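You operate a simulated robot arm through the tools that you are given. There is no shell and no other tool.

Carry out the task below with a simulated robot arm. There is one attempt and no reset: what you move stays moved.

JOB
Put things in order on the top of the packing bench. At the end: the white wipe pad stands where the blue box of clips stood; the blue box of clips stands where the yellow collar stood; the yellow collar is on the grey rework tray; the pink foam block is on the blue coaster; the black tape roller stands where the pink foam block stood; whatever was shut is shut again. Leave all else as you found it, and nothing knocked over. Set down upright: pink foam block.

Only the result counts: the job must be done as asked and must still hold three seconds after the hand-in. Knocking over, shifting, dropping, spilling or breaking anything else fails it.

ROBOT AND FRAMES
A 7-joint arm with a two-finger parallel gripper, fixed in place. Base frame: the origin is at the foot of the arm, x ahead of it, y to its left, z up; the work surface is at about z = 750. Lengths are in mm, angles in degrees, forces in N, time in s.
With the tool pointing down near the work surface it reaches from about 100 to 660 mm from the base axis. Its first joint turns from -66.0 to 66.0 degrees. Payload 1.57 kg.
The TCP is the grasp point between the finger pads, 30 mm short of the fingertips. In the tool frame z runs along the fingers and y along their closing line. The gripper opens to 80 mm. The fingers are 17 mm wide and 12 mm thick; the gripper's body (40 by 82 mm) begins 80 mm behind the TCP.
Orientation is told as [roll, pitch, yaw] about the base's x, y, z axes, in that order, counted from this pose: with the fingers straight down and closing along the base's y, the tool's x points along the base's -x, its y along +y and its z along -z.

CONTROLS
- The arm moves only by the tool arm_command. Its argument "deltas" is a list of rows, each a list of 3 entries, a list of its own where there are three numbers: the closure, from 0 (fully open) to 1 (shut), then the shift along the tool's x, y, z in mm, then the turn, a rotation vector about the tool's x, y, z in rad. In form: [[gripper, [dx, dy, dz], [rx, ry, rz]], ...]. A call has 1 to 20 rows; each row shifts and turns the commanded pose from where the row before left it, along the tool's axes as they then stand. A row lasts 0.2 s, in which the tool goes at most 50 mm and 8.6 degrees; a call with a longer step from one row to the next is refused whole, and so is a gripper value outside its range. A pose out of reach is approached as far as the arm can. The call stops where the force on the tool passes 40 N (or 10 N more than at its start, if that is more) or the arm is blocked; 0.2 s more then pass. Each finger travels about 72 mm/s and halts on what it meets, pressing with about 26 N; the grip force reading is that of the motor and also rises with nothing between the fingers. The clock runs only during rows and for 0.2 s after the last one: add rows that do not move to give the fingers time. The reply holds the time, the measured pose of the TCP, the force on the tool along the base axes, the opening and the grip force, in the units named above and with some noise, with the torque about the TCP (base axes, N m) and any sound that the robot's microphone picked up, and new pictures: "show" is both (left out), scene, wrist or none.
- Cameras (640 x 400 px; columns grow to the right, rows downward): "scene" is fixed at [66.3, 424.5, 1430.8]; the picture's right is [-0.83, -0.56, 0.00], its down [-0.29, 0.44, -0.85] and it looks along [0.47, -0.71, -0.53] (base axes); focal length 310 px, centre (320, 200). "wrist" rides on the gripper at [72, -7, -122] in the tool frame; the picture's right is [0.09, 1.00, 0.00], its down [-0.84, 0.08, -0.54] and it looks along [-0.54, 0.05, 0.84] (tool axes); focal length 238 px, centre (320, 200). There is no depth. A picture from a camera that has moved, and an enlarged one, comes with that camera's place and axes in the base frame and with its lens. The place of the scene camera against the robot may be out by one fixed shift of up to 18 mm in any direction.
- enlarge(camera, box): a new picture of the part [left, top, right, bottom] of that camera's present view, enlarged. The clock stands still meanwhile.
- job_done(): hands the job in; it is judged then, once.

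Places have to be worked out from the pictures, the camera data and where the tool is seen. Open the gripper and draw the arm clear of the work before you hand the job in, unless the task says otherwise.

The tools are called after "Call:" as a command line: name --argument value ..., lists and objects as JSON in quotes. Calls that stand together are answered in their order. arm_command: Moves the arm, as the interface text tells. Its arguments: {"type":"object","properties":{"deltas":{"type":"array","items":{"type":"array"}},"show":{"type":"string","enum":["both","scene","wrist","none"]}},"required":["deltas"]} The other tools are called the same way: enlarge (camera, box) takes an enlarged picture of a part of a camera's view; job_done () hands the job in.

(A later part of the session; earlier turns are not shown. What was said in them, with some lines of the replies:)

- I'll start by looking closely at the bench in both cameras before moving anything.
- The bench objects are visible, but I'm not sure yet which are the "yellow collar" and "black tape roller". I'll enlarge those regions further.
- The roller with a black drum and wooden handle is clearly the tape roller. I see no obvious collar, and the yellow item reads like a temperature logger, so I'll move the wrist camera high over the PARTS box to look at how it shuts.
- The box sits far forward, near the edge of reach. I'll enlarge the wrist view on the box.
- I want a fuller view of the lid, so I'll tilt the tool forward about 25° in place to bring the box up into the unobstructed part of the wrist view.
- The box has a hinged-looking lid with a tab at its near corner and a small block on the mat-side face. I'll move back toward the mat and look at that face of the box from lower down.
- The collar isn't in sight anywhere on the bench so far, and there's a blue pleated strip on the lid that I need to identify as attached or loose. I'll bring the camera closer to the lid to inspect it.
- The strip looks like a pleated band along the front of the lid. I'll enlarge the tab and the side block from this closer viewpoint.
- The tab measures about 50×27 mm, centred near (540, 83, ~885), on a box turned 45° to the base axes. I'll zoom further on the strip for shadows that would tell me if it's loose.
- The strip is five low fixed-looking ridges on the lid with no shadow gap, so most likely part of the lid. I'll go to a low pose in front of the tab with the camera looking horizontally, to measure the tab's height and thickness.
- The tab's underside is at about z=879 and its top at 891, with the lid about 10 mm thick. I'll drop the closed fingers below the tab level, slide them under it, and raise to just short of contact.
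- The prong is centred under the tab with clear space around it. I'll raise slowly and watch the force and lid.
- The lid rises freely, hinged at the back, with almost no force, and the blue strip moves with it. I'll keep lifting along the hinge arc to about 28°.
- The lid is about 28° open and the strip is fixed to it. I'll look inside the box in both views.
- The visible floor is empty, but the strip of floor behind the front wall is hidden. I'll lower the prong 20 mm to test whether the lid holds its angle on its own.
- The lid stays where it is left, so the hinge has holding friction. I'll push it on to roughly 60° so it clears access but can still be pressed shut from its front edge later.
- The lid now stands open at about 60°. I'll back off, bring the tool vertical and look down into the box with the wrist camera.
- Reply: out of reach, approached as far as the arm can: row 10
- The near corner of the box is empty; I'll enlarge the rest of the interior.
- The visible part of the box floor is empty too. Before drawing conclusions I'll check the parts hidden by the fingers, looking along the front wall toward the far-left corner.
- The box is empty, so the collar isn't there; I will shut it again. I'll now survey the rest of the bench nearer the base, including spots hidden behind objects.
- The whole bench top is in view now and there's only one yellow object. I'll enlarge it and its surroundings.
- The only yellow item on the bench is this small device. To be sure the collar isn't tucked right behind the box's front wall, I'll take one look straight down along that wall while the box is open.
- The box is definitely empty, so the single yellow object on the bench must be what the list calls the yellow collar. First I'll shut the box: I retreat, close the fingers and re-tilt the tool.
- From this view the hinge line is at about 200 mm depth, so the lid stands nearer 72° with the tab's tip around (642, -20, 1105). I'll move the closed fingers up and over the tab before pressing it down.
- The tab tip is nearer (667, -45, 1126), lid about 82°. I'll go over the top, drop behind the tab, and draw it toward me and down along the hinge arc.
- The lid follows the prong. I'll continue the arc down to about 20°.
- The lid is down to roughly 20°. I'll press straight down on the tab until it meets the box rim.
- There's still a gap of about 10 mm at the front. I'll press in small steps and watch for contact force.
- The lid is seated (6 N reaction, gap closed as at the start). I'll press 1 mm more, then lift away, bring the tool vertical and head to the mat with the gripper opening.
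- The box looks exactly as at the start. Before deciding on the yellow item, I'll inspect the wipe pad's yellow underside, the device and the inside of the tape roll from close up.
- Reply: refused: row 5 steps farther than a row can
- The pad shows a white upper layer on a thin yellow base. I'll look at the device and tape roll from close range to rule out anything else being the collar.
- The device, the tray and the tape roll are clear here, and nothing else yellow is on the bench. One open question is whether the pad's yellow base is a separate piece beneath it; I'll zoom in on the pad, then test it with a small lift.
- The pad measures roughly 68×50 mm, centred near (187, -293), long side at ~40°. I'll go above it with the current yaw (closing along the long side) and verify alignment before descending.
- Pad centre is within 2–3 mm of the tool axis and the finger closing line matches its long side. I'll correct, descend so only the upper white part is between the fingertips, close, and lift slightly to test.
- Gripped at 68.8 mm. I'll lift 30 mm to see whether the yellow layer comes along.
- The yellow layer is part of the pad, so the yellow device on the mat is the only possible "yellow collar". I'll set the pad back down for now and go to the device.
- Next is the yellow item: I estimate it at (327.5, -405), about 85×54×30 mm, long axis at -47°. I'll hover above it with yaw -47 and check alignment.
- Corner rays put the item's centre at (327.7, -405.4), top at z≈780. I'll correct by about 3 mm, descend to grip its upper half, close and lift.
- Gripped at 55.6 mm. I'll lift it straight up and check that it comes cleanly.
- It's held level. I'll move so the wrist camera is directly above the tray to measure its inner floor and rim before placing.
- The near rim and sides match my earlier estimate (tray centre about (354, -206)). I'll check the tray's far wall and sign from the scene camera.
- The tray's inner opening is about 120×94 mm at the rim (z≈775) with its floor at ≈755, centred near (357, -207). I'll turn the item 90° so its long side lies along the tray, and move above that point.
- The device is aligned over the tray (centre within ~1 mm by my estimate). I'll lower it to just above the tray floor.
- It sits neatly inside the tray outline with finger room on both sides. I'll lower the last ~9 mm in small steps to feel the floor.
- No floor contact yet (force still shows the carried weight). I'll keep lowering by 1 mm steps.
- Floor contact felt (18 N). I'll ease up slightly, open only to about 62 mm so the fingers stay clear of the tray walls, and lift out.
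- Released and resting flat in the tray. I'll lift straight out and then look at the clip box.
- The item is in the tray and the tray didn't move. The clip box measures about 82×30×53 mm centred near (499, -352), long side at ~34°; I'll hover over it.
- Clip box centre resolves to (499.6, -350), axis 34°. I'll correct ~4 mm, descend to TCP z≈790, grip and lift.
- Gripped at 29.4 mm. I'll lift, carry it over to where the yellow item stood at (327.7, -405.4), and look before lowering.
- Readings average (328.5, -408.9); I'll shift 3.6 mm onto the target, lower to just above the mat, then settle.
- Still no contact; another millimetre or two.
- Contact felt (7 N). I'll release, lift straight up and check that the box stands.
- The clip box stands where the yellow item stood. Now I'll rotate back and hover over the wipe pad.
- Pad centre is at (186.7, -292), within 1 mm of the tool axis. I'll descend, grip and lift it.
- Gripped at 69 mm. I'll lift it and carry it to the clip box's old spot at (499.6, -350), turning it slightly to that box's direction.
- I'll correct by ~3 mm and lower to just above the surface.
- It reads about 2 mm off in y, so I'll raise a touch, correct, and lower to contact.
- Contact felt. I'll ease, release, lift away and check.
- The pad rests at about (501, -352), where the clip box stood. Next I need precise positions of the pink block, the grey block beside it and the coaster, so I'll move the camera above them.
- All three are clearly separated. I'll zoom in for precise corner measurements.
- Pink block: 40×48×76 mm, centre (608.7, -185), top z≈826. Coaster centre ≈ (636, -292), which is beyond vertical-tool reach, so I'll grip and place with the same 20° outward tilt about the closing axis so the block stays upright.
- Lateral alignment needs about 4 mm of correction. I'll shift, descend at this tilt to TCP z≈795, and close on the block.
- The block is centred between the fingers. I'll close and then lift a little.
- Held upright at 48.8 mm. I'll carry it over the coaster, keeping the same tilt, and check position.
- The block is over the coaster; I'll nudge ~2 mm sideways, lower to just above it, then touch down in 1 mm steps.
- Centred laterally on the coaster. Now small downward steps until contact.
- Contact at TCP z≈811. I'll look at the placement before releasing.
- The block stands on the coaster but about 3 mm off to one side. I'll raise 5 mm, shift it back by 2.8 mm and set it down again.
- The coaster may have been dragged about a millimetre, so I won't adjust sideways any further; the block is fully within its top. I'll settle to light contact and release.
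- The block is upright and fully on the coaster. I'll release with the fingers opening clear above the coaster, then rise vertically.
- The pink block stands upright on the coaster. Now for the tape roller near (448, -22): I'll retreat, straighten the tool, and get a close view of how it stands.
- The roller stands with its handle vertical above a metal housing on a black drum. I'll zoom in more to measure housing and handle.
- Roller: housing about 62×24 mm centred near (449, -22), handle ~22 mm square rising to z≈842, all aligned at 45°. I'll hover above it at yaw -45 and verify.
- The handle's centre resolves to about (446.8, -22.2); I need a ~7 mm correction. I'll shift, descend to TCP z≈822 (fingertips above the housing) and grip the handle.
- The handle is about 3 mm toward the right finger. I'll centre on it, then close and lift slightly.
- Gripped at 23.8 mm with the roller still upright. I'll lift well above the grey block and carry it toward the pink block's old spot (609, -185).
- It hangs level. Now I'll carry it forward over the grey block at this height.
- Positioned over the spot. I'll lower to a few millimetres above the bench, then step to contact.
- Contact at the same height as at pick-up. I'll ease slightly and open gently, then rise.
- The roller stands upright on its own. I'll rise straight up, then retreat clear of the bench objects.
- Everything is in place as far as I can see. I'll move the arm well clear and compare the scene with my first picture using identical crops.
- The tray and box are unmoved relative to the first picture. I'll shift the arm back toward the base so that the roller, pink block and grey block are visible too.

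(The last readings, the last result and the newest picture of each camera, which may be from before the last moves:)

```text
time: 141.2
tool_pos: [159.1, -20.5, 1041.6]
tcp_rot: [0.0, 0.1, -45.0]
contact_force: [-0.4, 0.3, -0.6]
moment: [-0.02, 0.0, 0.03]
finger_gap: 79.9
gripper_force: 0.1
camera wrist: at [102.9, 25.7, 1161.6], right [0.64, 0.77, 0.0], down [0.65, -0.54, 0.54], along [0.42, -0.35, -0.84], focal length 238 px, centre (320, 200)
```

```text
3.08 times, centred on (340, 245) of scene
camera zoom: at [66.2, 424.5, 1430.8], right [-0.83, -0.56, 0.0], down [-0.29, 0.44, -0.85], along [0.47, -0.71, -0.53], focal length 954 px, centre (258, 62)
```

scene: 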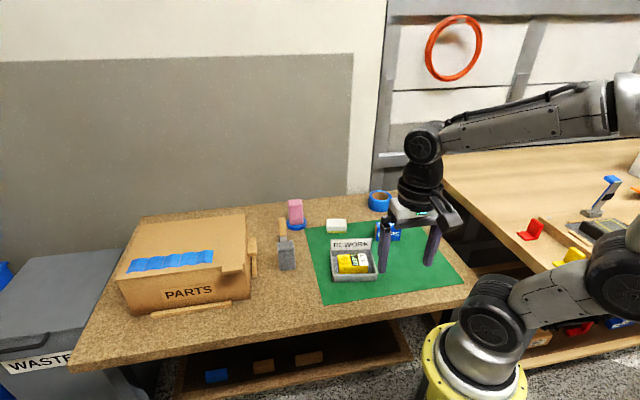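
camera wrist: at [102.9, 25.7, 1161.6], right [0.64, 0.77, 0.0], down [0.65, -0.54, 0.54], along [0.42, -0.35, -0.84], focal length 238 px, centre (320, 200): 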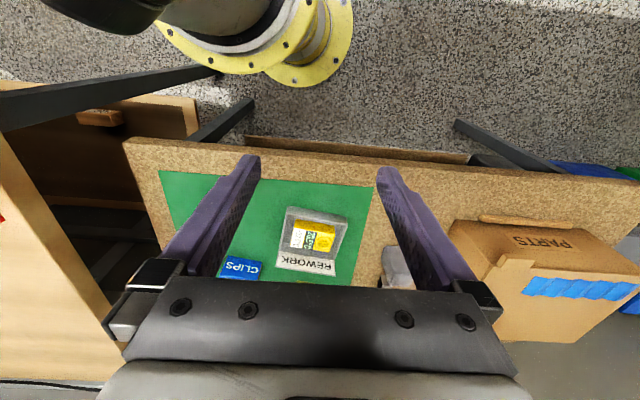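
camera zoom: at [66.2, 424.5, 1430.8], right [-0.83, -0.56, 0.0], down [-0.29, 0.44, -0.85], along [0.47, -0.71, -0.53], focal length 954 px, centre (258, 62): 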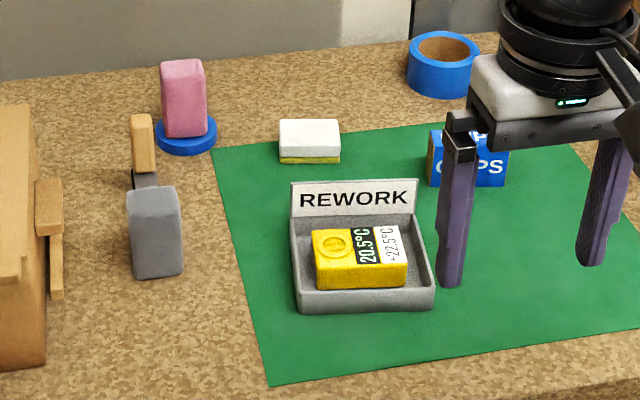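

The final picture shows:
- The pad is at the clip box's old spot.
- The clip box is where the yellow item stood.
- The yellow item is in the rework tray.
- The pink block stands upright on the coaster.
- The roller stands at the pink block's old spot.
- The PARTS box is shut.

The gripper is open and the arm is clear of the work, so I'm handing the job in.

Call:
job_done

```text
The job is handed in.
```

I rearranged the bench as listed and handed the job in, with one uncertainty: nothing on it was clearly a collar. I used the only yellow object there, a small box reading 20.5 °C, as the "yellow collar". If you meant something else, the collar and clip-box steps are wrong.

| Item | Where it is now |
|---|---|
| Yellow item (taken as the collar) | Flat in the grey rework tray |
| Blue box of clips | Standing where the yellow item stood |
| White wipe pad | Within about 3 mm of where the clip box stood, by the wrist camera |
| Pink foam block | Upright on the blue coaster, about 2 mm off centre |
| Black tape roller | Standing where the pink block stood |
| PARTS box | Opened to look for the collar, found empty, shut again |

- **Coaster:** it slid about 2 mm when I adjusted the pink block on it. I left it there rather than risk more movement.
- **Everything else:** the tray and PARTS box line up with the first picture. The grey block, the blue tape roll and the rest look as I found them. Nothing was knocked over.

The gripper is open and the arm is clear of the work.
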